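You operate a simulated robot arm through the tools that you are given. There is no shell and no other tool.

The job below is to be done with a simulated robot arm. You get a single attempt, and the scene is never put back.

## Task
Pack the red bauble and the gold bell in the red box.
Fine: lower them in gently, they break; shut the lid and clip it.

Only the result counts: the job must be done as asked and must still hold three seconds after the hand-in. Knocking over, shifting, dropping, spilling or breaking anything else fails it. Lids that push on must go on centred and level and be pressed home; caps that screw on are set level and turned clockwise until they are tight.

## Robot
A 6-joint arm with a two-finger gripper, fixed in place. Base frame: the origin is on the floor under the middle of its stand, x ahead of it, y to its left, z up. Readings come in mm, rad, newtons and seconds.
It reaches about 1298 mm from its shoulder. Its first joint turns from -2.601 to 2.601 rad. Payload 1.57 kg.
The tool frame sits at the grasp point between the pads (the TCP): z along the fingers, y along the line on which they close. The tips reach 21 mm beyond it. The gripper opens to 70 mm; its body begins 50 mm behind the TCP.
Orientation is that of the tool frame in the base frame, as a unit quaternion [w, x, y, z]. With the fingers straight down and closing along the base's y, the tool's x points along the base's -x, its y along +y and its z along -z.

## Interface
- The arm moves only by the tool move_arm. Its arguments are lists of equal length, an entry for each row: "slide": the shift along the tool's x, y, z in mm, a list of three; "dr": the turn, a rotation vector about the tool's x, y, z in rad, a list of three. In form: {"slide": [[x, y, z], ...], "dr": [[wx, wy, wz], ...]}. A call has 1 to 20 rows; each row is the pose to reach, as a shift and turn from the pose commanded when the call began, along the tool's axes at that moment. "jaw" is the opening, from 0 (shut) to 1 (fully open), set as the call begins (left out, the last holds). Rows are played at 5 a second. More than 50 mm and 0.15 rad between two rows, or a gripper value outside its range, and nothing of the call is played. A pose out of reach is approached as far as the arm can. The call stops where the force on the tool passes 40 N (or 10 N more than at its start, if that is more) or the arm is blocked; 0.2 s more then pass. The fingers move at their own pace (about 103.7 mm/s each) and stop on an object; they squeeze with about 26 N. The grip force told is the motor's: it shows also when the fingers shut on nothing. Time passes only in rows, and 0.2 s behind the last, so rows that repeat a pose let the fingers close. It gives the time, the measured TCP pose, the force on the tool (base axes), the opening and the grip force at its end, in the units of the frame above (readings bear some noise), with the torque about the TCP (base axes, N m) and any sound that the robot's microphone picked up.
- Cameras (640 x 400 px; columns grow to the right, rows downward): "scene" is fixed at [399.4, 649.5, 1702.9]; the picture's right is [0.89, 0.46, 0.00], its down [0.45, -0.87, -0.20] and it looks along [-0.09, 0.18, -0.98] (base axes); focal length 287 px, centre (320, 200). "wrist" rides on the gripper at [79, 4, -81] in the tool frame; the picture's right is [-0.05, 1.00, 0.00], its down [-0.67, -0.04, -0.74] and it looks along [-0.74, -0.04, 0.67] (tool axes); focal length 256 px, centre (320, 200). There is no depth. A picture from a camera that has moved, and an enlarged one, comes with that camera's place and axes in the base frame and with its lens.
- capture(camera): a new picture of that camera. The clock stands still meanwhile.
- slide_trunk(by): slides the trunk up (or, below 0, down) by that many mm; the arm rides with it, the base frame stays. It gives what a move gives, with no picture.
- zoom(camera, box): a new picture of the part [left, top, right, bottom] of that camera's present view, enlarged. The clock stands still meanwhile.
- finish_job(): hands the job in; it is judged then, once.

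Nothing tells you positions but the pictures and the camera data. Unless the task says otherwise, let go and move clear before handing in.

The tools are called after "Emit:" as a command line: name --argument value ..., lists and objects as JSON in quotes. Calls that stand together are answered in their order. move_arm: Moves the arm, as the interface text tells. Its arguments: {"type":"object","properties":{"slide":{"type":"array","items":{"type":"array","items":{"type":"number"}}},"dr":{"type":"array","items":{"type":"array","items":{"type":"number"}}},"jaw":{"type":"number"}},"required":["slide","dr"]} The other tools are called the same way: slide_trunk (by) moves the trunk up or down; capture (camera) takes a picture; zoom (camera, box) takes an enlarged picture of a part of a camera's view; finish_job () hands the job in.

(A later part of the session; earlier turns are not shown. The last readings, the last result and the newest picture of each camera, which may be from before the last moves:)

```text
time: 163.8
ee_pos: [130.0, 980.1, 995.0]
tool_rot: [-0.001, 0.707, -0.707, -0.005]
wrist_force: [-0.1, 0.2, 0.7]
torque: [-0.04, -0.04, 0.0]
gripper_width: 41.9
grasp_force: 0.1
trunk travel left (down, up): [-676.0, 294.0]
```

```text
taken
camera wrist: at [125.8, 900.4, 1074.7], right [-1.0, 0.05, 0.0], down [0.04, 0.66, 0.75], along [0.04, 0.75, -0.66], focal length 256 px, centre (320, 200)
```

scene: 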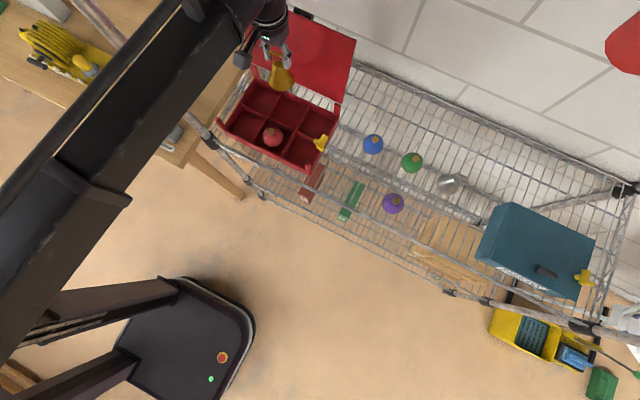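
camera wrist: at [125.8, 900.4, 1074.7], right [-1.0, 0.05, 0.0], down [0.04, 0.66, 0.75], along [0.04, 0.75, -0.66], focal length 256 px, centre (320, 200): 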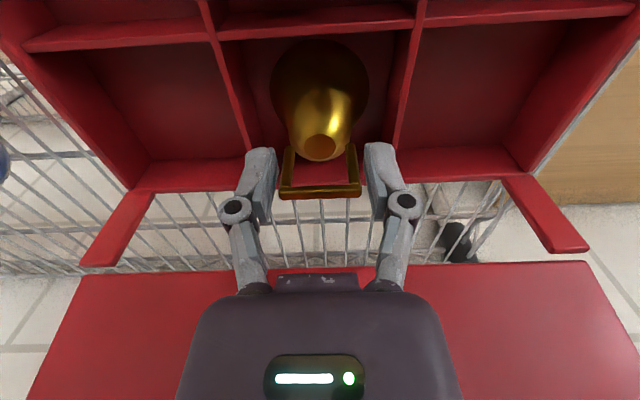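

The bell stands free in its compartment. I'll rise straight up and check.

Emit:
slide_trunk --by 15

Emit:
slide_trunk --by 140

Emit:
capture --camera "wrist"

Emit:
zoom --camera "scene" --box '[210, 50, 350, 170]'

```text
time: 164.4
ee_pos: [128.9, 980.1, 1009.2]
tool_rot: [-0.002, 0.708, -0.707, -0.003]
wrist_force: [0.2, 0.5, 0.6]
torque: [0.01, -0.02, 0.0]
gripper_width: 42.3
grasp_force: 0.2
trunk travel left (down, up): [-691.0, 279.0]
```

```text
time: 166.1
ee_pos: [131.2, 979.7, 1148.5]
tool_rot: [-0.002, 0.707, -0.707, -0.005]
wrist_force: [-0.1, -0.7, -0.7]
torque: [0.0, -0.02, 0.0]
gripper_width: 42.1
grasp_force: 0.1
trunk travel left (down, up): [-831.0, 139.0]
```

```text
taken
camera wrist: at [125.7, 900.5, 1229.6], right [-1.0, 0.05, 0.0], down [0.04, 0.66, 0.75], along [0.04, 0.75, -0.66], focal length 256 px, centre (320, 200)
```

wrist: 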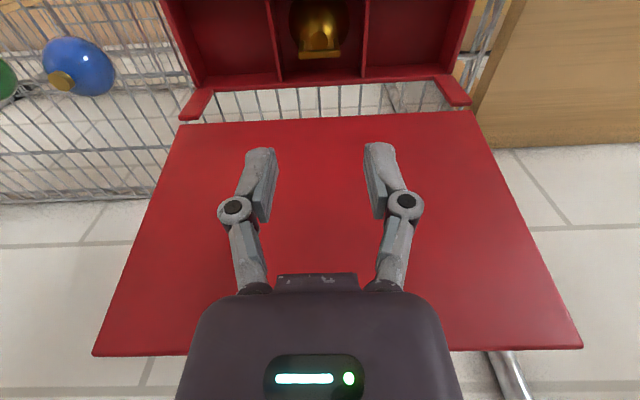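

```text
3.33 times, centred on (280, 110) of scene
camera zoom: at [399.4, 649.5, 1702.9], right [0.89, 0.46, 0.0], down [0.45, -0.87, -0.2], along [-0.09, 0.18, -0.98], focal length 957 px, centre (453, 500)
```

zoom: 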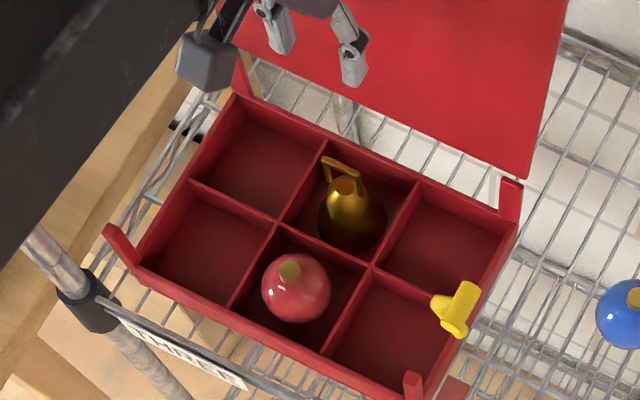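

Both ornaments are in the box. Before closing the lid, I need to know exactly where the open clip lever sits relative to the lid's path, so I'll zoom on it.

Emit:
zoom --camera "scene" --box '[295, 120, 345, 165]'

Emit:
move_arm --slide '[[30, -10, 0], [60, -30, 0], [90, -50, 0], [120, -70, 0], [150, -90, 0], [180, -110, 0], [210, -130, 0]]' --dr '[[0, 0, 0], [0, 0, 0], [0, 0, 0], [0, 0, 0], [0, 0, 0], [0, 0, 0], [0, 0, 0]]'

Emit:
capture --camera "wrist"

```text
8.89 times, centred on (320, 142) of scene
camera zoom: at [399.4, 649.5, 1702.9], right [0.89, 0.46, 0.0], down [0.45, -0.87, -0.2], along [-0.09, 0.18, -0.98], focal length 2551 px, centre (320, 711)
```

zoom: 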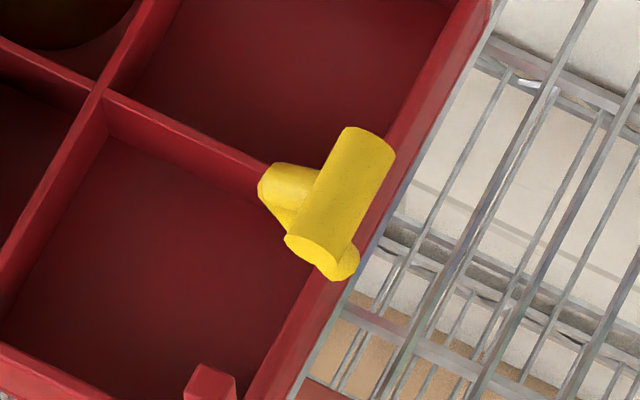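

```text
time: 167.7
ee_pos: [259.3, 768.2, 1150.5]
tool_rot: [0.003, -0.707, 0.707, 0.005]
wrist_force: [0.5, 0.5, -0.6]
torque: [0.01, -0.02, -0.01]
gripper_width: 42.1
grasp_force: 0.0
trunk travel left (down, up): [-831.0, 139.0]
```

```text
taken
camera wrist: at [255.9, 688.5, 1230.0], right [-1.0, 0.05, 0.0], down [0.04, 0.66, 0.75], along [0.04, 0.75, -0.66], focal length 256 px, centre (320, 200)
```

wrist: 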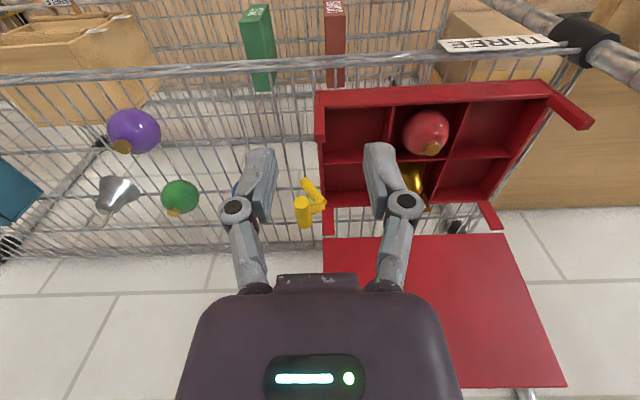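

Emit:
zoom --camera "wrist" --box '[280, 165, 360, 240]'

Emit:
move_arm --slide '[[0, 0, 0], [0, 0, 0], [0, 0, 0], [0, 0, 0]]' --dr '[[0, -0.14, 0], [0, -0.28, 0], [0, -0.42, 0], [0, -0.55, 0]]'

Emit:
capture --camera "wrist"

```text
5.33 times, centred on (320, 202) of wrist
camera zoom: at [255.9, 688.5, 1230.0], right [-1.0, 0.05, 0.0], down [0.04, 0.66, 0.75], along [0.04, 0.75, -0.66], focal length 1365 px, centre (320, 187)
```

zoom: 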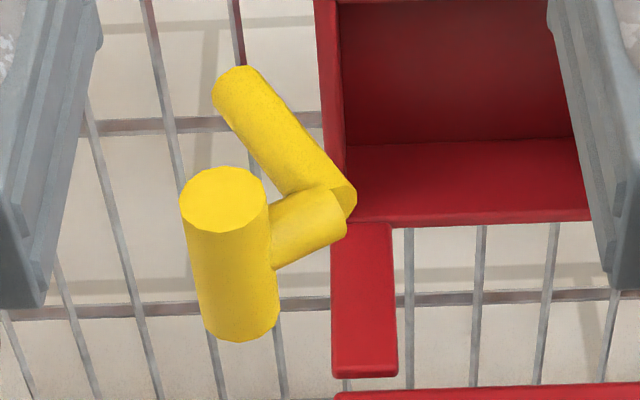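

```text
time: 168.7
ee_pos: [259.3, 768.3, 1178.4]
tool_rot: [0.194, -0.679, 0.68, 0.197]
wrist_force: [0.7, 0.6, -0.4]
torque: [-0.06, 0.05, 0.01]
gripper_width: 42.3
grasp_force: 0.1
out of reach, approached as far as the arm can: row 1, 2, 3, 4
trunk travel left (down, up): [-831.0, 139.0]
```

```text
taken
camera wrist: at [255.0, 658.5, 1204.5], right [-1.0, 0.05, 0.03], down [0.04, 0.17, 0.98], along [0.04, 0.98, -0.17], focal length 256 px, centre (320, 200)
```

wrist: 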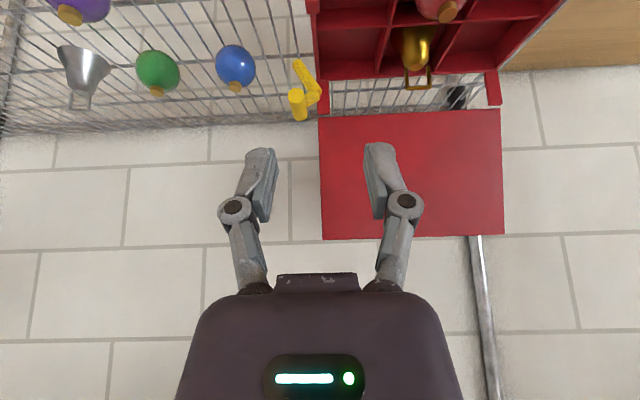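

The lever is unchanged since I released it, and the lid passed it freely on the way up. To close, I'll straddle the lid's upright top edge with the fingers (closing along y), away from the handle at x≈195, and draw it forward under control.

Emit:
move_arm --slide '[[0, 0, 0], [0, 0, 0], [0, 0, 0], [0, 0, 0]]' --dr '[[0, 0.14, 0], [0, 0.28, 0], [0, 0.42, 0], [0, 0.55, 0]]'

Emit:
slide_trunk --by 95

Emit:
move_arm --slide '[[-20, 5, 0], [-45, 11, 0], [-70, 17, 0], [-95, 23, 0], [-120, 29, 0], [-145, 35, 0], [-170, 41, 0], [-195, 47, 0], [-220, 53, 0], [-245, 58, 0], [-270, 62, 0], [-298, 64, 0]]' --dr '[[0, 0, 0.1309], [0, 0, 0.2618], [0, 0, 0.3927], [0, 0, 0.5236], [0, 0, 0.6545], [0, 0, 0.7854], [0, 0, 0.9163], [0, 0, 1.0472], [0, 0, 1.1781], [0, 0, 1.309], [0, 0, 1.4399], [0, 0, 1.5708]]' --jaw 0.75

Emit:
capture --camera "wrist"

Emit:
capture --camera "scene"

```text
time: 169.7
ee_pos: [259.9, 770.5, 1149.5]
tool_rot: [0.001, -0.707, 0.707, 0.004]
wrist_force: [-0.3, 0.0, -0.5]
torque: [0.0, 0.01, -0.01]
gripper_width: 42.0
grasp_force: 0.1
out of reach, approached as far as the arm can: row 1, 2, 3, 4
trunk travel left (down, up): [-831.0, 139.0]
```

```text
time: 171.0
ee_pos: [260.4, 769.7, 1245.4]
tool_rot: [0.002, -0.707, 0.707, 0.005]
wrist_force: [0.1, 0.4, -0.4]
torque: [0.02, -0.04, 0.0]
gripper_width: 42.0
grasp_force: 0.0
trunk travel left (down, up): [-926.0, 44.0]
```

```text
time: 173.6
ee_pos: [195.9, 1069.0, 1244.9]
tool_rot: [-0.001, 0.002, 1.0, 0.004]
wrist_force: [-0.3, 0.4, -0.2]
torque: [-0.03, 0.0, 0.01]
gripper_width: 52.5
grasp_force: 0.0
trunk travel left (down, up): [-926.0, 44.0]
```

```text
taken
camera wrist: at [116.7, 1074.1, 1325.0], right [0.06, 1.0, 0.01], down [0.67, -0.04, 0.74], along [0.74, -0.04, -0.67], focal length 256 px, centre (320, 200)
```

wrist: 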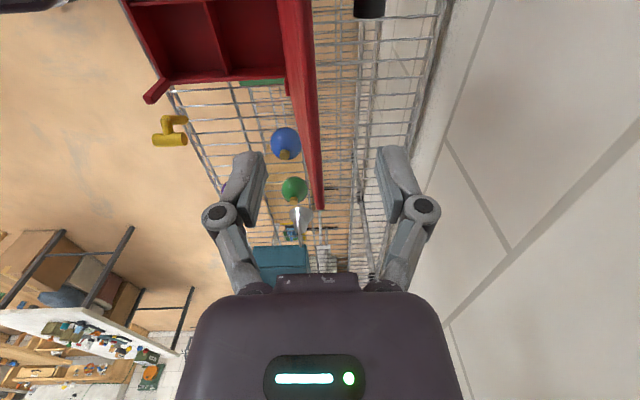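

```text
taken
```

scene: 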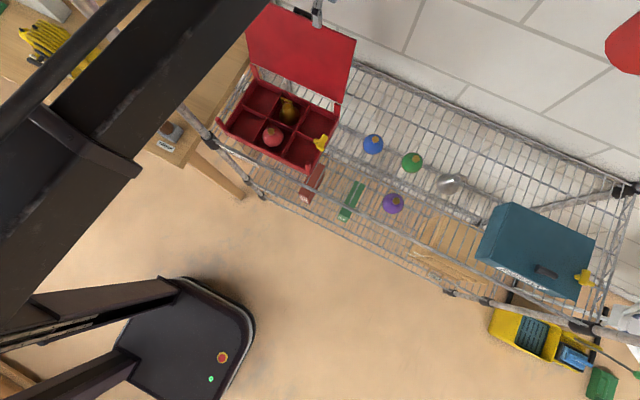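

Emit:
slide_trunk --by -48

Emit:
capture --camera "wrist"

```text
time: 174.5
ee_pos: [195.6, 1068.7, 1196.4]
tool_rot: [-0.002, 0.0, 1.0, 0.004]
wrist_force: [0.1, 0.4, 1.3]
torque: [-0.02, -0.02, 0.01]
gripper_width: 52.3
grasp_force: 0.0
trunk travel left (down, up): [-878.0, 92.0]
```

```text
taken
camera wrist: at [116.6, 1072.4, 1277.9], right [0.05, 1.0, 0.01], down [0.67, -0.04, 0.74], along [0.74, -0.03, -0.67], focal length 256 px, centre (320, 200)
```

wrist: 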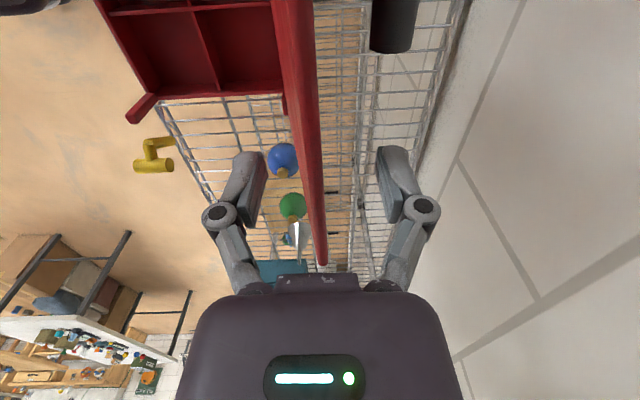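

Emit:
move_arm --slide '[[0, -12, 0], [0, -24, 0], [0, -36, 0], [0, -48, 0], [0, -60, 0]]' --dr '[[0, 0, 0], [0, 0, 0], [0, 0, 0], [0, 0, 0], [0, 0, 0]]'

Emit:
move_arm --slide '[[0, -10, 0], [0, -20, 0], [0, -30, 0], [0, -40, 0]]' --dr '[[0, 0, 0], [0, 0, 0], [0, 0, 0], [0, 0, 0]]'

Emit:
capture --camera "wrist"

Emit:
capture --camera "scene"

```text
time: 175.7
ee_pos: [195.8, 1008.3, 1196.1]
tool_rot: [-0.002, 0.0, 1.0, 0.004]
wrist_force: [-0.6, 0.1, 0.8]
torque: [0.02, 0.01, -0.02]
gripper_width: 52.6
grasp_force: 0.2
trunk travel left (down, up): [-878.0, 92.0]
```

```text
time: 176.7
ee_pos: [196.6, 968.0, 1197.3]
tool_rot: [-0.001, 0.0, 1.0, 0.005]
wrist_force: [0.2, 0.2, 0.1]
torque: [0.02, 0.01, -0.01]
gripper_width: 52.5
grasp_force: 0.1
trunk travel left (down, up): [-878.0, 92.0]
```

```text
taken
camera wrist: at [116.4, 971.6, 1277.9], right [0.05, 1.0, 0.01], down [0.67, -0.04, 0.74], along [0.74, -0.03, -0.67], focal length 256 px, centre (320, 200)
```

wrist: 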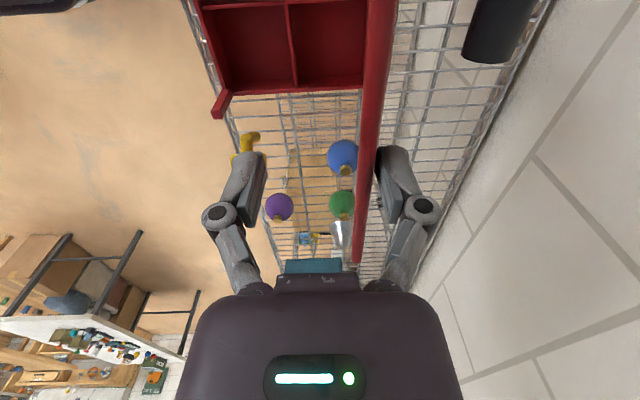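

```text
taken
```

scene: 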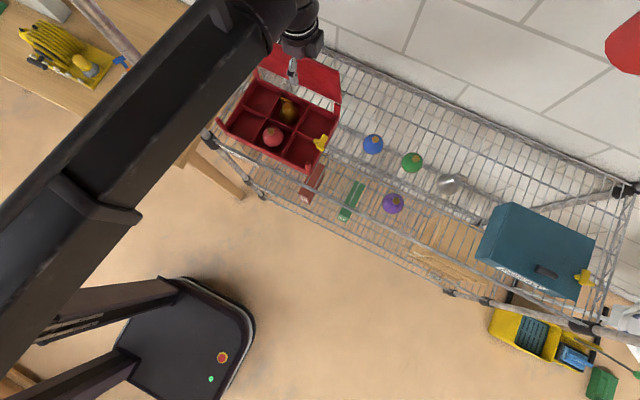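

Emit:
move_arm --slide '[[0, 0, 0], [0, 0, 0], [0, 0, 0], [0, 0, 0], [0, 0, 0], [0, 0, 0]]' --dr '[[0, 0, 0], [0, 0, 0], [0, 0, 0], [0, 0, 0], [0, 0, 0], [0, 0, 0]]'

Emit:
capture --camera "wrist"

```text
time: 178.1
ee_pos: [194.7, 967.8, 1196.5]
tool_rot: [-0.002, -0.001, 1.0, 0.004]
wrist_force: [0.1, 0.6, 0.3]
torque: [0.02, 0.02, 0.03]
gripper_width: 52.7
grasp_force: 0.0
trunk travel left (down, up): [-878.0, 92.0]
```

```text
taken
camera wrist: at [116.4, 972.0, 1277.8], right [0.05, 1.0, 0.01], down [0.67, -0.04, 0.74], along [0.74, -0.03, -0.67], focal length 256 px, centre (320, 200)
```

wrist: 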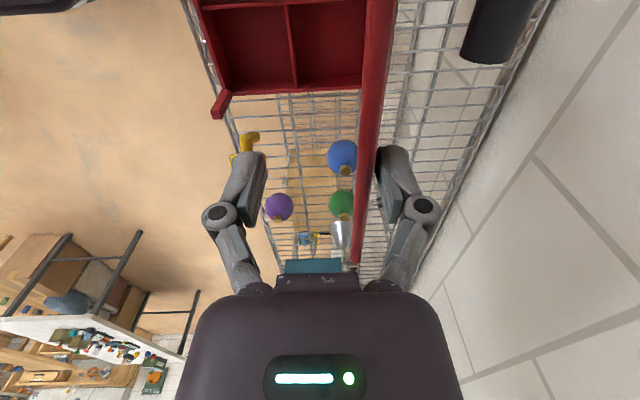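

The lid holds wherever I leave it, so closing can be done in controlled steps. I'll drop the fingers lower on it and keep drawing it forward.

Emit:
move_arm --slide '[[0, 12, 0], [0, 22, 0]]' --dr '[[0, 0, 0], [0, 0, 0]]'

Emit:
slide_trunk --by -45

Emit:
move_arm --slide '[[0, -12, 0], [0, -24, 0], [0, -36, 0], [0, -48, 0], [0, -60, 0], [0, -72, 0], [0, -84, 0], [0, -94, 0]]' --dr '[[0, 0, 0], [0, 0, 0], [0, 0, 0], [0, 0, 0], [0, 0, 0], [0, 0, 0], [0, 0, 0], [0, 0, 0]]'

Emit:
capture --camera "wrist"

Emit:
zoom --camera "scene" --box '[200, 40, 380, 180]'

```text
time: 178.7
ee_pos: [196.0, 990.7, 1195.9]
tool_rot: [-0.001, 0.0, 1.0, 0.005]
wrist_force: [-0.1, -0.3, 0.2]
torque: [0.0, -0.02, 0.02]
gripper_width: 52.5
grasp_force: 0.0
trunk travel left (down, up): [-878.0, 92.0]
```

```text
time: 179.6
ee_pos: [194.9, 988.9, 1152.2]
tool_rot: [-0.002, 0.0, 1.0, 0.004]
wrist_force: [-0.1, 0.5, 0.8]
torque: [0.01, 0.0, 0.0]
gripper_width: 52.3
grasp_force: 0.0
trunk travel left (down, up): [-833.0, 137.0]
```

```text
time: 181.4
ee_pos: [196.8, 897.0, 1150.1]
tool_rot: [-0.002, 0.0, 1.0, 0.004]
wrist_force: [0.7, 0.4, 0.8]
torque: [-0.01, 0.0, -0.02]
gripper_width: 52.6
grasp_force: 0.1
trunk travel left (down, up): [-833.0, 137.0]
```

```text
taken
camera wrist: at [116.5, 900.2, 1232.9], right [0.05, 1.0, 0.01], down [0.67, -0.04, 0.74], along [0.74, -0.03, -0.67], focal length 256 px, centre (320, 200)
```

wrist: 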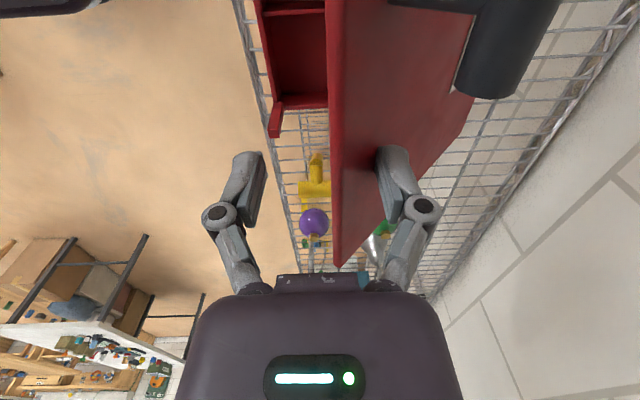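

```text
2.86 times, centred on (290, 110) of scene
camera zoom: at [399.4, 649.5, 1702.9], right [0.89, 0.46, 0.0], down [0.45, -0.87, -0.2], along [-0.09, 0.18, -0.98], focal length 820 px, centre (406, 457)
```

zoom: 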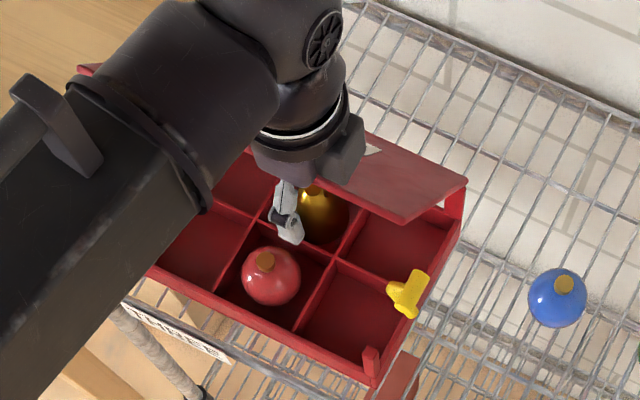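

The lid is at about 47°. I'll rise, close the fingers, and press it down from above with the trunk.

Emit:
slide_trunk --by 65

Emit:
move_arm --slide '[[0, 12, 0], [0, 24, 0], [0, 24, 0]]' --dr '[[0, 0, 0], [0, 0, 0], [0, 0, 0]]' --jaw 0

Emit:
slide_trunk --by -60

Emit:
slide_trunk --by -30

Emit:
capture --camera "wrist"

Emit:
zoom --camera "scene" --box '[200, 40, 380, 180]'

```text
time: 182.4
ee_pos: [196.6, 897.7, 1216.3]
tool_rot: [-0.001, 0.0, 1.0, 0.004]
wrist_force: [0.9, -0.5, 1.3]
torque: [0.01, 0.01, -0.01]
gripper_width: 52.6
grasp_force: 0.0
trunk travel left (down, up): [-898.0, 72.0]
```

```text
time: 183.2
ee_pos: [195.0, 921.4, 1217.1]
tool_rot: [-0.002, 0.0, 1.0, 0.003]
wrist_force: [-0.3, 0.0, -0.3]
torque: [0.01, 0.0, -0.01]
gripper_width: 0.1
grasp_force: 25.4
trunk travel left (down, up): [-898.0, 72.0]
```

```text
time: 184.2
ee_pos: [195.7, 920.7, 1156.5]
tool_rot: [-0.002, 0.0, 1.0, 0.004]
wrist_force: [-0.5, -0.1, -0.2]
torque: [-0.02, 0.03, -0.04]
gripper_width: 0.0
grasp_force: 26.2
trunk travel left (down, up): [-838.0, 132.0]
```

```text
time: 184.9
ee_pos: [195.8, 920.5, 1126.5]
tool_rot: [-0.002, 0.001, 1.0, 0.004]
wrist_force: [-0.1, -1.1, -0.6]
torque: [0.02, 0.03, -0.01]
gripper_width: 0.0
grasp_force: 26.1
trunk travel left (down, up): [-808.0, 162.0]
```

```text
taken
camera wrist: at [115.8, 924.7, 1207.9], right [0.05, 1.0, 0.01], down [0.67, -0.04, 0.74], along [0.74, -0.03, -0.67], focal length 256 px, centre (320, 200)
```

wrist: 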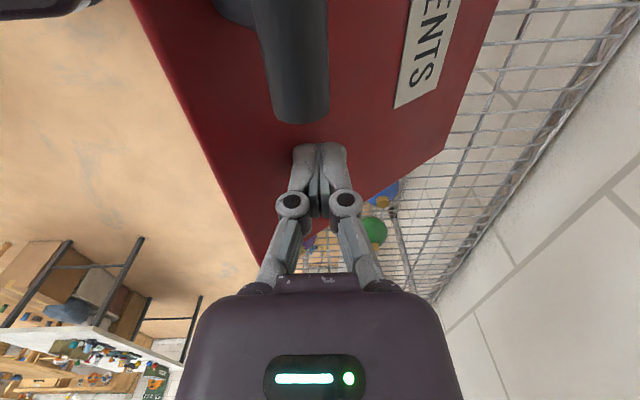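

```text
2.86 times, centred on (290, 110) of scene
camera zoom: at [399.4, 649.5, 1702.9], right [0.89, 0.46, 0.0], down [0.45, -0.87, -0.2], along [-0.09, 0.18, -0.98], focal length 820 px, centre (406, 457)
```

zoom: 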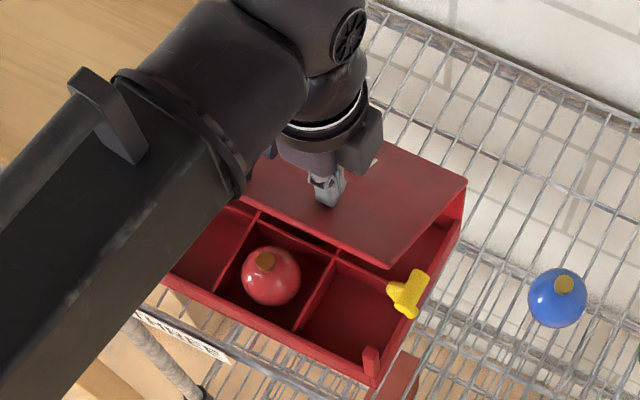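

Emit:
slide_trunk --by -30

Emit:
slide_trunk --by -15

Emit:
zoom --camera "scene" --box '[260, 80, 360, 180]'

Emit:
slide_trunk --by -10

Emit:
zoom --camera "scene" --box '[260, 80, 360, 180]'

```text
time: 185.7
ee_pos: [194.4, 920.2, 1096.5]
tool_rot: [-0.001, 0.0, 1.0, 0.004]
wrist_force: [0.5, -0.9, -0.3]
torque: [-0.05, 0.02, -0.01]
gripper_width: 0.0
grasp_force: 26.2
trunk travel left (down, up): [-778.0, 192.0]
```

```text
time: 186.3
ee_pos: [194.7, 922.0, 1081.9]
tool_rot: [-0.003, 0.0, 1.0, 0.004]
wrist_force: [-0.5, -1.7, 0.5]
torque: [0.01, -0.01, 0.03]
gripper_width: 0.0
grasp_force: 26.4
trunk travel left (down, up): [-763.0, 207.0]
```

```text
4.00 times, centred on (310, 130) of scene
camera zoom: at [399.4, 649.5, 1702.9], right [0.89, 0.46, 0.0], down [0.45, -0.87, -0.2], along [-0.09, 0.18, -0.98], focal length 1148 px, centre (360, 480)
```

zoom: 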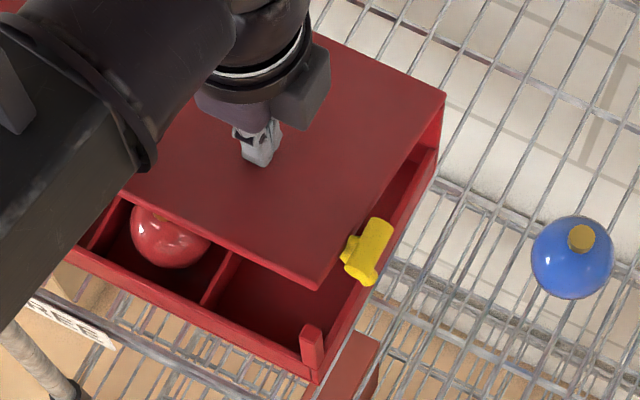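

```text
time: 186.9
ee_pos: [194.5, 922.1, 1072.4]
tool_rot: [-0.002, 0.0, 1.0, 0.004]
wrist_force: [-0.3, -1.0, 1.2]
torque: [-0.02, -0.02, 0.0]
gripper_width: 0.4
grasp_force: 26.2
trunk travel left (down, up): [-753.0, 217.0]
```

```text
4.00 times, centred on (310, 130) of scene
camera zoom: at [399.4, 649.5, 1702.9], right [0.89, 0.46, 0.0], down [0.45, -0.87, -0.2], along [-0.09, 0.18, -0.98], focal length 1148 px, centre (360, 480)
```

zoom: 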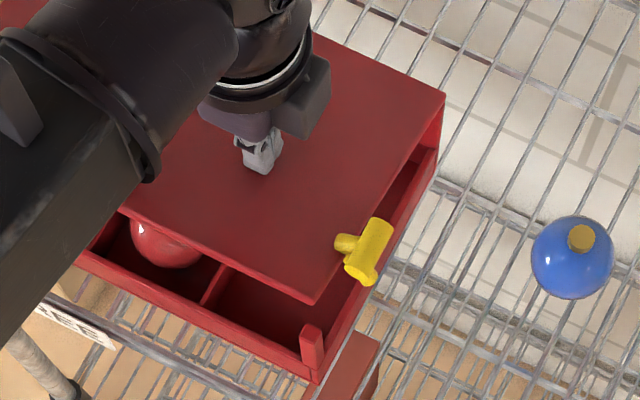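

The lid passed the lever with no force and the lever hasn't moved. I'll keep pressing down in small steps.

Emit:
slide_trunk --by -15

Emit:
slide_trunk --by -10

Emit:
slide_trunk --by -5

Emit:
zoom --camera "scene" --box '[210, 80, 350, 190]'

```text
time: 187.5
ee_pos: [195.7, 921.1, 1057.0]
tool_rot: [-0.002, 0.0, 1.0, 0.005]
wrist_force: [0.0, 0.4, -0.3]
torque: [0.02, 0.01, -0.02]
gripper_width: 0.0
grasp_force: 26.1
trunk travel left (down, up): [-738.0, 232.0]
```

```text
time: 188.1
ee_pos: [194.6, 920.6, 1047.3]
tool_rot: [-0.002, 0.0, 1.0, 0.005]
wrist_force: [0.1, 0.8, 0.2]
torque: [0.0, 0.03, -0.02]
gripper_width: 0.0
grasp_force: 25.4
trunk travel left (down, up): [-728.0, 242.0]
```

```text
time: 188.7
ee_pos: [194.3, 920.3, 1042.6]
tool_rot: [-0.002, 0.001, 1.0, 0.004]
wrist_force: [0.4, -0.1, -0.1]
torque: [0.02, 0.04, 0.01]
gripper_width: 0.1
grasp_force: 25.9
trunk travel left (down, up): [-723.0, 247.0]
```

```text
3.64 times, centred on (280, 135) of scene
camera zoom: at [399.4, 649.5, 1702.9], right [0.89, 0.46, 0.0], down [0.45, -0.87, -0.2], along [-0.09, 0.18, -0.98], focal length 1044 px, centre (466, 436)
```

zoom: 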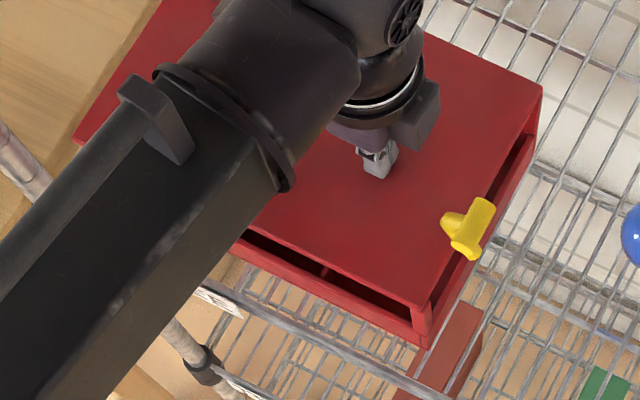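

Emit:
slide_trunk --by -3

Emit:
slide_trunk --by -2

Emit:
slide_trunk --by -2

Emit:
slide_trunk --by -1.5

```text
time: 189.2
ee_pos: [195.3, 920.9, 1039.1]
tool_rot: [-0.003, 0.0, 1.0, 0.005]
wrist_force: [-0.6, 0.1, 0.5]
torque: [0.01, -0.01, 0.02]
gripper_width: 0.1
grasp_force: 26.0
trunk travel left (down, up): [-720.0, 250.0]
```

```text
time: 189.7
ee_pos: [195.3, 921.3, 1037.2]
tool_rot: [-0.001, 0.0, 1.0, 0.004]
wrist_force: [0.2, 0.7, -0.2]
torque: [-0.01, 0.02, 0.01]
gripper_width: 0.1
grasp_force: 25.7
trunk travel left (down, up): [-718.0, 252.0]
```

```text
time: 190.2
ee_pos: [194.0, 920.7, 1035.0]
tool_rot: [-0.002, 0.0, 1.0, 0.005]
wrist_force: [0.8, 4.4, 13.1]
torque: [0.05, -0.08, 0.0]
gripper_width: 6.1
grasp_force: 29.2
trunk travel left (down, up): [-716.0, 254.0]
```

```text
time: 190.7
ee_pos: [194.9, 919.8, 1035.0]
tool_rot: [-0.001, 0.0, 1.0, 0.007]
wrist_force: [2.7, 14.4, 33.6]
torque: [0.26, -0.1, 0.0]
gripper_width: 6.0
grasp_force: 28.2
trunk travel left (down, up): [-714.0, 256.0]
```

The lid has bottomed out at z≈1015, the same as when it was shut originally. I'll back off and verify it from the side.

Emit:
slide_trunk --by 5

Emit:
slide_trunk --by 100

Emit:
zoom --camera "scene" --box '[210, 50, 350, 190]'

Emit:
capture --camera "wrist"

```text
time: 191.3
ee_pos: [194.4, 919.8, 1038.1]
tool_rot: [-0.002, 0.001, 1.0, 0.004]
wrist_force: [0.0, 0.6, -0.5]
torque: [0.02, 0.0, -0.03]
gripper_width: 0.0
grasp_force: 28.9
trunk travel left (down, up): [-719.0, 251.0]
```

```text
time: 192.6
ee_pos: [195.4, 921.4, 1138.2]
tool_rot: [-0.001, -0.001, 1.0, 0.005]
wrist_force: [-1.1, -0.3, 0.4]
torque: [0.0, 0.03, 0.04]
gripper_width: 0.0
grasp_force: 28.4
trunk travel left (down, up): [-819.0, 151.0]
```

```text
2.86 times, centred on (280, 120) of scene
camera zoom: at [399.4, 649.5, 1702.9], right [0.89, 0.46, 0.0], down [0.45, -0.87, -0.2], along [-0.09, 0.18, -0.98], focal length 820 px, centre (434, 429)
```

zoom: 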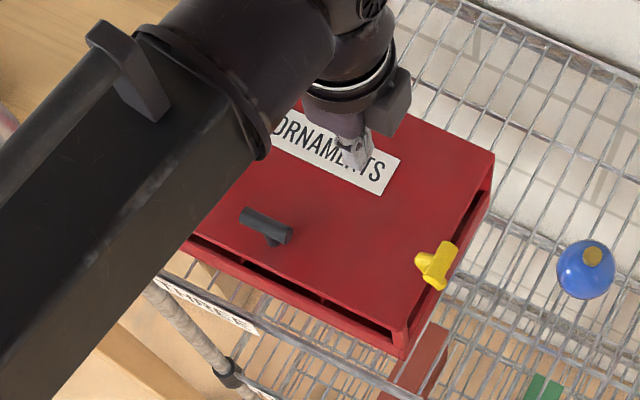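

```text
taken
camera wrist: at [115.8, 925.1, 1219.1], right [0.05, 1.0, 0.01], down [0.67, -0.04, 0.74], along [0.74, -0.03, -0.67], focal length 256 px, centre (320, 200)
```

wrist: 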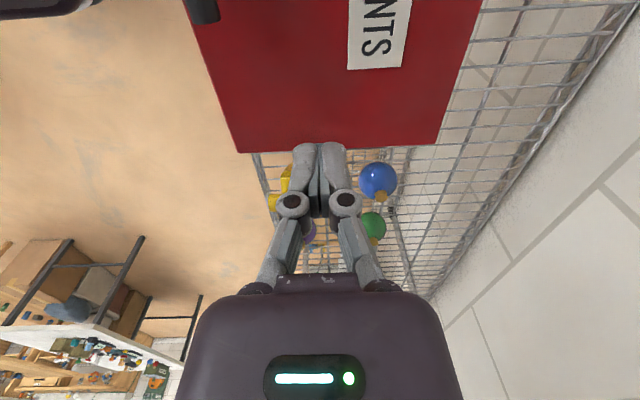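

The lid is shut. Now for the clip: I'll rotate so the fingers close along x, re-grip the front end of the knob near (283, 872, 1070), and reverse the arc.

Emit:
move_arm --slide '[[-8, -4, 0], [-16, -9, 0], [-24, -13, 0], [-32, -18, 0], [-40, -22, 0], [-48, -27, 0], [-56, -31, 0], [-64, -36, 0], [-72, -40, 0], [-80, -45, 0], [-88, -49, 0]]' --dr '[[0, 0, -0.1428], [0, 0, -0.2856], [0, 0, -0.4284], [0, 0, -0.5712], [0, 0, -0.714], [0, 0, -0.8568], [0, 0, -0.9996], [0, 0, -1.1424], [0, 0, -1.2852], [0, 0, -1.428], [0, 0, -1.5708]]' --jaw 0.45

Emit:
capture --camera "wrist"

Emit:
zoom --camera "wrist" --box '[260, 60, 380, 160]'

```text
time: 195.0
ee_pos: [281.1, 870.5, 1138.9]
tool_rot: [-0.002, 0.707, -0.707, -0.003]
wrist_force: [0.2, -0.7, -0.1]
torque: [-0.05, 0.02, -0.04]
gripper_width: 31.6
grasp_force: 0.0
trunk travel left (down, up): [-819.0, 151.0]
```

```text
taken
camera wrist: at [279.4, 791.3, 1218.2], right [-1.0, 0.05, 0.0], down [0.04, 0.66, 0.75], along [0.04, 0.75, -0.66], focal length 256 px, centre (320, 200)
```

wrist: 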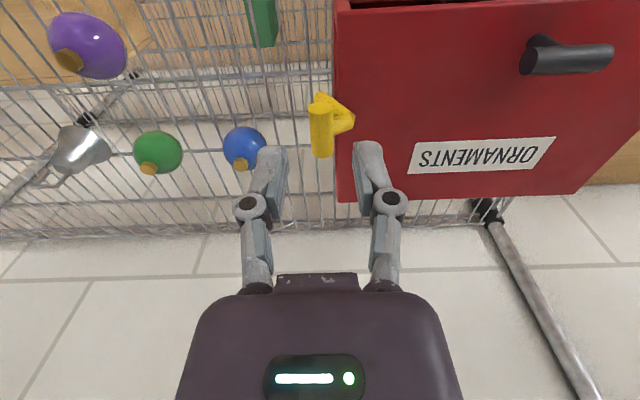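

```text
4.00 times, centred on (320, 110) of wrist
camera zoom: at [279.4, 791.3, 1218.2], right [-1.0, 0.05, 0.0], down [0.04, 0.66, 0.75], along [0.04, 0.75, -0.66], focal length 1024 px, centre (320, 560)
```

zoom: 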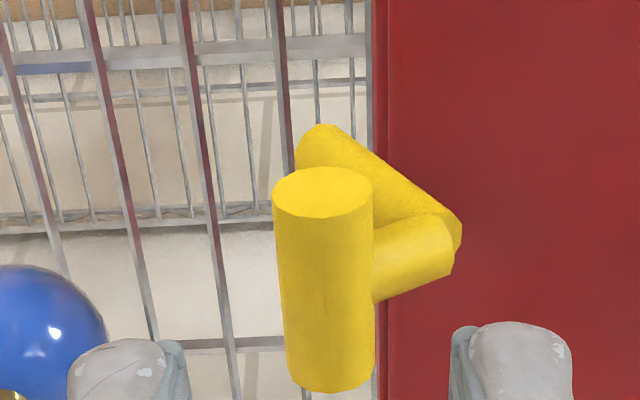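

Emit:
move_arm --slide '[[-2, 0, 0], [-2, 0, 0]]' --dr '[[0, 0, 0], [0, 0, 0]]'

Emit:
slide_trunk --by -50

Emit:
slide_trunk --by -14

Emit:
zoom --camera "wrist" --box '[230, 80, 410, 230]'

```text
time: 195.6
ee_pos: [283.5, 873.1, 1139.1]
tool_rot: [-0.002, 0.707, -0.707, -0.005]
wrist_force: [0.2, -0.1, -0.1]
torque: [0.0, -0.02, -0.02]
gripper_width: 31.4
grasp_force: 0.1
trunk travel left (down, up): [-819.0, 151.0]
```

```text
time: 196.5
ee_pos: [282.9, 871.9, 1087.7]
tool_rot: [-0.001, 0.707, -0.707, -0.004]
wrist_force: [-1.0, -0.1, 0.6]
torque: [-0.02, -0.02, -0.02]
gripper_width: 31.7
grasp_force: 0.0
trunk travel left (down, up): [-769.0, 201.0]
```

```text
time: 197.1
ee_pos: [282.9, 871.4, 1072.6]
tool_rot: [-0.001, 0.708, -0.707, -0.004]
wrist_force: [0.7, -0.1, 1.6]
torque: [-0.01, -0.02, 0.01]
gripper_width: 31.7
grasp_force: 0.0
trunk travel left (down, up): [-755.0, 215.0]
```

```text
2.67 times, centred on (320, 155) of wrist
camera zoom: at [279.2, 793.1, 1154.4], right [-1.0, 0.05, 0.0], down [0.04, 0.66, 0.75], along [0.04, 0.75, -0.66], focal length 683 px, centre (320, 320)
```

zoom: 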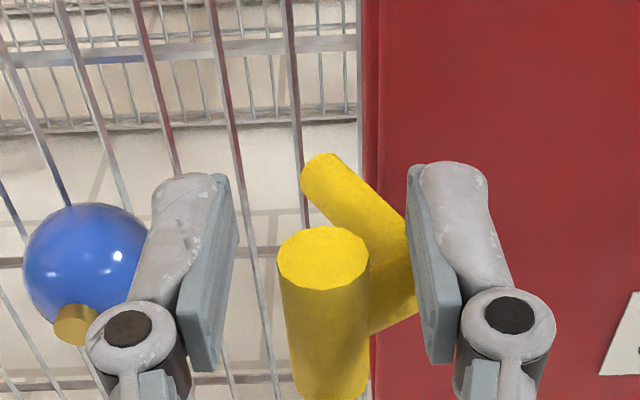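

Emit:
move_arm --slide '[[0, 0, 0], [0, 0, 0], [0, 0, 0], [0, 0, 0]]' --dr '[[0, 0, 0], [0, 0, 0], [0, 0, 0], [0, 0, 0]]' --jaw 0

Emit:
move_arm --slide '[[0, 3, 0], [0, 6, 0]]' --dr '[[0, 0, 0], [0, 0, 0]]'

Emit:
move_arm --slide '[[0, 3, 0], [0, 6, 0]]' --dr '[[0, 0, 0], [0, 0, 0]]'

Emit:
zoom --camera "wrist" --box '[230, 80, 410, 230]'

```text
time: 198.1
ee_pos: [283.0, 872.0, 1074.4]
tool_rot: [0.002, -0.707, 0.707, 0.006]
wrist_force: [-1.7, 2.0, 4.8]
torque: [0.02, 0.03, 0.03]
gripper_width: 14.6
grasp_force: 31.7
trunk travel left (down, up): [-755.0, 215.0]
```

```text
time: 198.7
ee_pos: [278.8, 874.1, 1074.8]
tool_rot: [0.002, -0.707, 0.708, 0.004]
wrist_force: [6.1, 1.7, 0.4]
torque: [-0.02, -0.29, -0.04]
gripper_width: 14.7
grasp_force: 31.6
trunk travel left (down, up): [-755.0, 215.0]
```

```text
time: 199.3
ee_pos: [272.4, 872.6, 1073.4]
tool_rot: [0.001, -0.706, 0.708, 0.004]
wrist_force: [6.8, -3.8, -7.5]
torque: [0.35, -0.22, -0.04]
gripper_width: 14.9
grasp_force: 32.3
trunk travel left (down, up): [-755.0, 215.0]
```

```text
2.67 times, centred on (320, 155) of wrist
camera zoom: at [267.6, 793.4, 1153.8], right [-1.0, 0.05, 0.0], down [0.04, 0.66, 0.75], along [0.04, 0.75, -0.66], focal length 683 px, centre (320, 320)
```

zoom: 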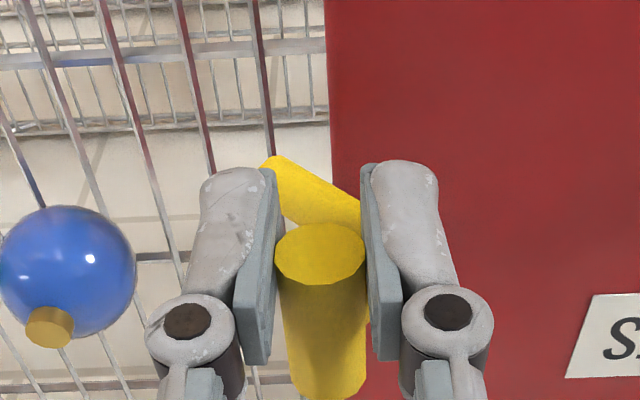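

Emit:
slide_trunk --by -2

Emit:
move_arm --slide '[[0, 3, 0], [0, 6, 0]]' --dr '[[0, 0, 0], [0, 0, 0]]'

Emit:
slide_trunk --by -3

Emit:
move_arm --slide '[[0, 2, 0], [0, 5, 0]]' --dr '[[0, 0, 0], [0, 0, 0]]'

Emit:
slide_trunk --by -3

Emit:
move_arm --slide '[[0, 2, 0], [0, 4, 0]]' --dr '[[0, 0, 0], [0, 0, 0]]'

```text
time: 199.9
ee_pos: [270.0, 872.3, 1073.5]
tool_rot: [0.002, -0.707, 0.707, 0.005]
wrist_force: [1.1, -1.4, 5.6]
torque: [-0.23, -0.11, 0.02]
gripper_width: 15.0
grasp_force: 32.3
trunk travel left (down, up): [-753.0, 217.0]
```

```text
time: 200.5
ee_pos: [267.0, 872.2, 1071.9]
tool_rot: [0.002, -0.706, 0.708, 0.003]
wrist_force: [6.9, -4.7, -6.0]
torque: [0.29, -0.25, -0.03]
gripper_width: 14.7
grasp_force: 32.1
trunk travel left (down, up): [-753.0, 217.0]
```

```text
time: 201.0
ee_pos: [263.3, 872.1, 1070.0]
tool_rot: [-0.002, 0.707, -0.707, -0.006]
wrist_force: [-2.8, -1.8, 7.0]
torque: [-0.08, 0.0, 0.01]
gripper_width: 14.8
grasp_force: 32.0
trunk travel left (down, up): [-750.0, 220.0]
```

```text
time: 201.6
ee_pos: [262.7, 873.2, 1068.8]
tool_rot: [0.003, -0.707, 0.707, 0.004]
wrist_force: [7.3, -5.2, -1.8]
torque: [0.23, -0.27, -0.03]
gripper_width: 14.9
grasp_force: 32.7
trunk travel left (down, up): [-750.0, 220.0]
```

```text
time: 202.1
ee_pos: [258.7, 872.6, 1067.9]
tool_rot: [-0.002, 0.707, -0.707, -0.005]
wrist_force: [-2.0, -4.9, 3.1]
torque: [0.03, 0.02, 0.02]
gripper_width: 15.0
grasp_force: 32.1
trunk travel left (down, up): [-747.0, 223.0]
```

```text
time: 202.7
ee_pos: [257.6, 872.9, 1066.4]
tool_rot: [0.003, -0.707, 0.708, 0.004]
wrist_force: [7.7, -6.2, -1.0]
torque: [0.05, -0.24, -0.07]
gripper_width: 14.9
grasp_force: 32.6
trunk travel left (down, up): [-747.0, 223.0]
```

The lever is following back smoothly, so I'll continue down the arc.

Emit:
slide_trunk --by -3

Emit:
move_arm --slide '[[0, 2, 0], [0, 4, 0]]' --dr '[[0, 0, 0], [0, 0, 0]]'

Emit:
slide_trunk --by -4

Emit:
move_arm --slide '[[0, 1.5, 0], [0, 3, 0]]' --dr '[[0, 0, 0], [0, 0, 0]]'

Emit:
slide_trunk --by -4

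Emit:
move_arm --slide '[[0, 1.5, 0], [0, 3, 0]]' --dr '[[0, 0, 0], [0, 0, 0]]'

Emit:
zoom --camera "wrist" --box '[230, 80, 410, 230]'

```text
time: 203.2
ee_pos: [254.9, 872.7, 1064.0]
tool_rot: [-0.001, 0.707, -0.707, -0.005]
wrist_force: [-1.1, -4.0, 1.9]
torque: [0.18, -0.02, 0.0]
gripper_width: 14.9
grasp_force: 32.3
trunk travel left (down, up): [-744.0, 226.0]
```

```text
time: 203.8
ee_pos: [254.5, 871.9, 1062.3]
tool_rot: [0.001, -0.707, 0.707, 0.005]
wrist_force: [8.0, -5.9, -3.0]
torque: [0.22, -0.25, -0.07]
gripper_width: 14.8
grasp_force: 32.5
trunk travel left (down, up): [-744.0, 226.0]
```

```text
time: 204.3
ee_pos: [250.6, 872.0, 1059.4]
tool_rot: [-0.002, 0.708, -0.707, -0.006]
wrist_force: [-1.0, -3.3, 1.1]
torque: [0.22, -0.01, 0.01]
gripper_width: 14.8
grasp_force: 32.3
trunk travel left (down, up): [-740.0, 230.0]
```

```text
time: 204.9
ee_pos: [250.7, 872.8, 1058.7]
tool_rot: [0.002, -0.706, 0.708, 0.004]
wrist_force: [4.2, -6.5, -0.4]
torque: [0.18, -0.16, 0.03]
gripper_width: 14.7
grasp_force: 31.7
trunk travel left (down, up): [-740.0, 230.0]
```

```text
time: 205.5
ee_pos: [248.5, 873.2, 1054.6]
tool_rot: [-0.002, 0.707, -0.707, -0.006]
wrist_force: [-4.3, -4.3, 2.3]
torque: [0.16, 0.03, 0.01]
gripper_width: 14.8
grasp_force: 31.7
trunk travel left (down, up): [-736.0, 234.0]
```

```text
time: 206.1
ee_pos: [247.5, 872.5, 1055.7]
tool_rot: [0.003, -0.707, 0.708, 0.005]
wrist_force: [6.6, -2.8, 2.3]
torque: [-0.08, -0.27, -0.01]
gripper_width: 14.7
grasp_force: 31.9
trunk travel left (down, up): [-736.0, 234.0]
```

```text
2.67 times, centred on (320, 155) of wrist
camera zoom: at [243.5, 793.5, 1135.4], right [-1.0, 0.05, 0.0], down [0.04, 0.66, 0.75], along [0.04, 0.75, -0.66], focal length 683 px, centre (320, 320)
```

zoom: 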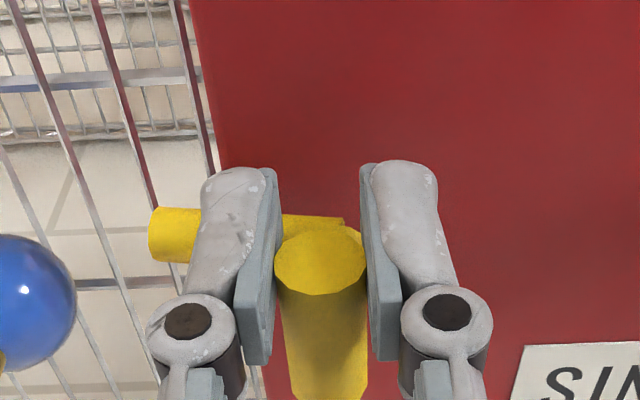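

Emit:
slide_trunk --by -4

Emit:
move_arm --slide '[[0, 1, 0], [0, 2.5, 0]]' --dr '[[0, 0, 0], [0, 0, 0]]'

Emit:
slide_trunk --by -3

Emit:
move_arm --slide '[[0, 1, 0], [0, 2, 0]]' --dr '[[0, 0, 0], [0, 0, 0]]'

Emit:
slide_trunk --by -1.5

Emit:
zoom --camera "wrist" --box '[230, 80, 410, 230]'

```text
time: 206.6
ee_pos: [245.6, 872.4, 1053.0]
tool_rot: [0.002, -0.707, 0.707, 0.005]
wrist_force: [-1.8, -3.1, 0.0]
torque: [0.33, 0.02, 0.0]
gripper_width: 14.6
grasp_force: 31.7
trunk travel left (down, up): [-732.0, 238.0]
```

```text
time: 207.2
ee_pos: [246.3, 873.4, 1051.1]
tool_rot: [0.002, -0.707, 0.708, 0.004]
wrist_force: [5.9, -0.9, 1.1]
torque: [0.25, -0.18, 0.02]
gripper_width: 14.4
grasp_force: 32.4
trunk travel left (down, up): [-732.0, 238.0]
```

```text
time: 207.7
ee_pos: [244.4, 873.4, 1048.6]
tool_rot: [0.001, -0.707, 0.707, 0.005]
wrist_force: [2.1, -1.4, 0.3]
torque: [0.23, -0.08, -0.02]
gripper_width: 14.7
grasp_force: 31.9
trunk travel left (down, up): [-729.0, 241.0]
```

```text
time: 208.3
ee_pos: [243.5, 873.8, 1047.5]
tool_rot: [0.002, -0.706, 0.708, 0.005]
wrist_force: [9.0, 1.4, 0.4]
torque: [-0.12, -0.14, 0.0]
gripper_width: 14.4
grasp_force: 32.1
trunk travel left (down, up): [-729.0, 241.0]
```

```text
time: 208.8
ee_pos: [244.3, 872.5, 1046.4]
tool_rot: [0.004, -0.707, 0.708, 0.006]
wrist_force: [12.9, 10.2, 19.1]
torque: [-0.16, -0.13, -0.05]
gripper_width: 14.6
grasp_force: 31.8
trunk travel left (down, up): [-728.0, 242.0]
```

```text
2.67 times, centred on (320, 155) of wrist
camera zoom: at [239.2, 793.3, 1127.3], right [-1.0, 0.05, 0.0], down [0.04, 0.66, 0.75], along [0.04, 0.75, -0.66], focal length 683 px, centre (320, 320)
```

zoom: 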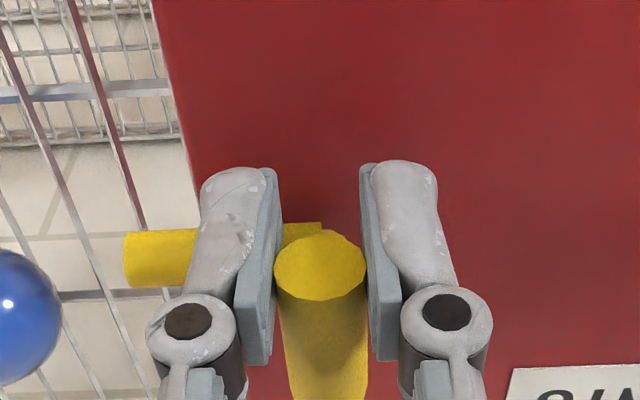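

The resistance jumped at z≈1046 and x≈244, which matches the clip's original closed position. I'll press once more to seat it, then release and compare with the original.

Emit:
slide_trunk --by -1

Emit:
slide_trunk --by 1.5

Emit:
move_arm --slide '[[0, 0, 0], [0, 0, 0], [0, 0, 0]]' --dr '[[0, 0, 0], [0, 0, 0], [0, 0, 0]]' --jaw 0.4

Emit:
slide_trunk --by 90

Emit:
zoom --camera "wrist" --box '[260, 40, 380, 140]'

Emit:
zoom --camera "scene" --box '[280, 120, 344, 160]'

```text
time: 209.3
ee_pos: [244.3, 873.2, 1047.3]
tool_rot: [0.003, -0.707, 0.707, 0.006]
wrist_force: [14.4, 13.5, 24.9]
torque: [0.21, -0.1, -0.06]
gripper_width: 14.7
grasp_force: 31.6
trunk travel left (down, up): [-727.0, 243.0]
```

```text
time: 209.9
ee_pos: [243.3, 873.0, 1047.5]
tool_rot: [0.001, -0.706, 0.708, 0.005]
wrist_force: [14.1, 6.9, 7.1]
torque: [0.62, 0.05, -0.06]
gripper_width: 14.6
grasp_force: 31.5
trunk travel left (down, up): [-728.0, 242.0]
```

```text
time: 210.7
ee_pos: [243.0, 873.4, 1045.7]
tool_rot: [-0.002, 0.707, -0.707, -0.004]
wrist_force: [0.1, -0.1, 0.7]
torque: [0.01, 0.0, -0.01]
gripper_width: 28.1
grasp_force: 0.0
trunk travel left (down, up): [-728.0, 242.0]
```

```text
time: 211.9
ee_pos: [242.8, 873.1, 1137.4]
tool_rot: [-0.002, 0.707, -0.707, -0.004]
wrist_force: [0.0, -0.7, -0.7]
torque: [-0.02, 0.02, 0.0]
gripper_width: 27.9
grasp_force: 0.1
trunk travel left (down, up): [-818.0, 152.0]
```

```text
4.00 times, centred on (320, 90) of wrist
camera zoom: at [237.7, 793.5, 1217.1], right [-1.0, 0.05, 0.0], down [0.04, 0.66, 0.75], along [0.04, 0.75, -0.66], focal length 1024 px, centre (320, 640)
```

zoom: 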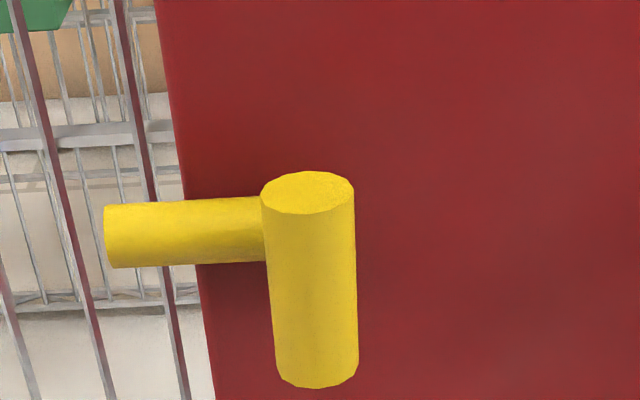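

```text
10.00 times, centred on (312, 140) of scene
camera zoom: at [399.4, 649.5, 1702.9], right [0.89, 0.46, 0.0], down [0.45, -0.87, -0.2], along [-0.09, 0.18, -0.98], focal length 2870 px, centre (400, 800)
```

zoom: 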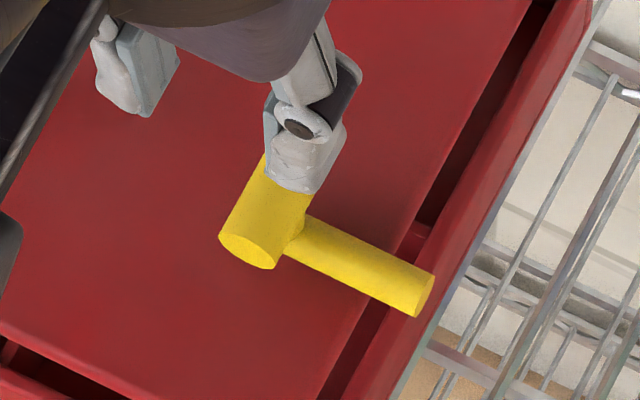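

The clip and lid now match the original closed-and-latched picture exactly. As a light check, I'll grip the handle bar by its ends and tug up very gently to confirm the lid is locked.

Emit:
move_arm --slide '[[4, 38, 0], [8, 76, 0], [11, 113, 0], [11, 113, 0]]' --dr '[[0, 0, 0], [0, 0, 0], [0, 0, 0], [0, 0, 0]]' --jaw 0.95

Emit:
capture --camera "wrist"

Emit:
capture --camera "scene"

```text
time: 212.9
ee_pos: [126.2, 862.6, 1136.6]
tool_rot: [0.001, -0.707, 0.707, 0.005]
wrist_force: [-0.1, -0.7, -0.5]
torque: [0.03, 0.02, 0.02]
gripper_width: 66.4
grasp_force: 0.1
trunk travel left (down, up): [-818.0, 152.0]
```

```text
taken
camera wrist: at [123.2, 783.4, 1217.1], right [-1.0, 0.05, 0.0], down [0.04, 0.66, 0.75], along [0.04, 0.75, -0.66], focal length 256 px, centre (320, 200)
```

wrist: 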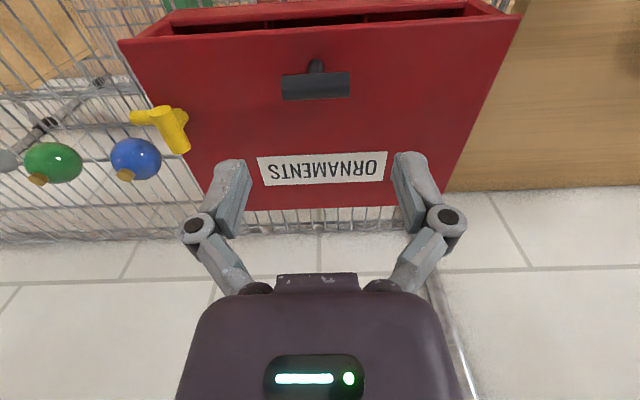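

```text
taken
```

scene: 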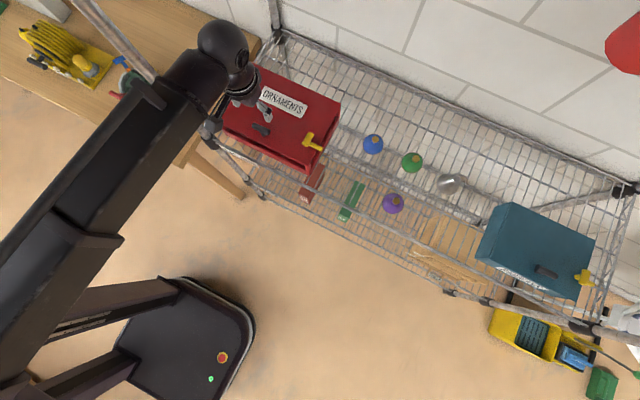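

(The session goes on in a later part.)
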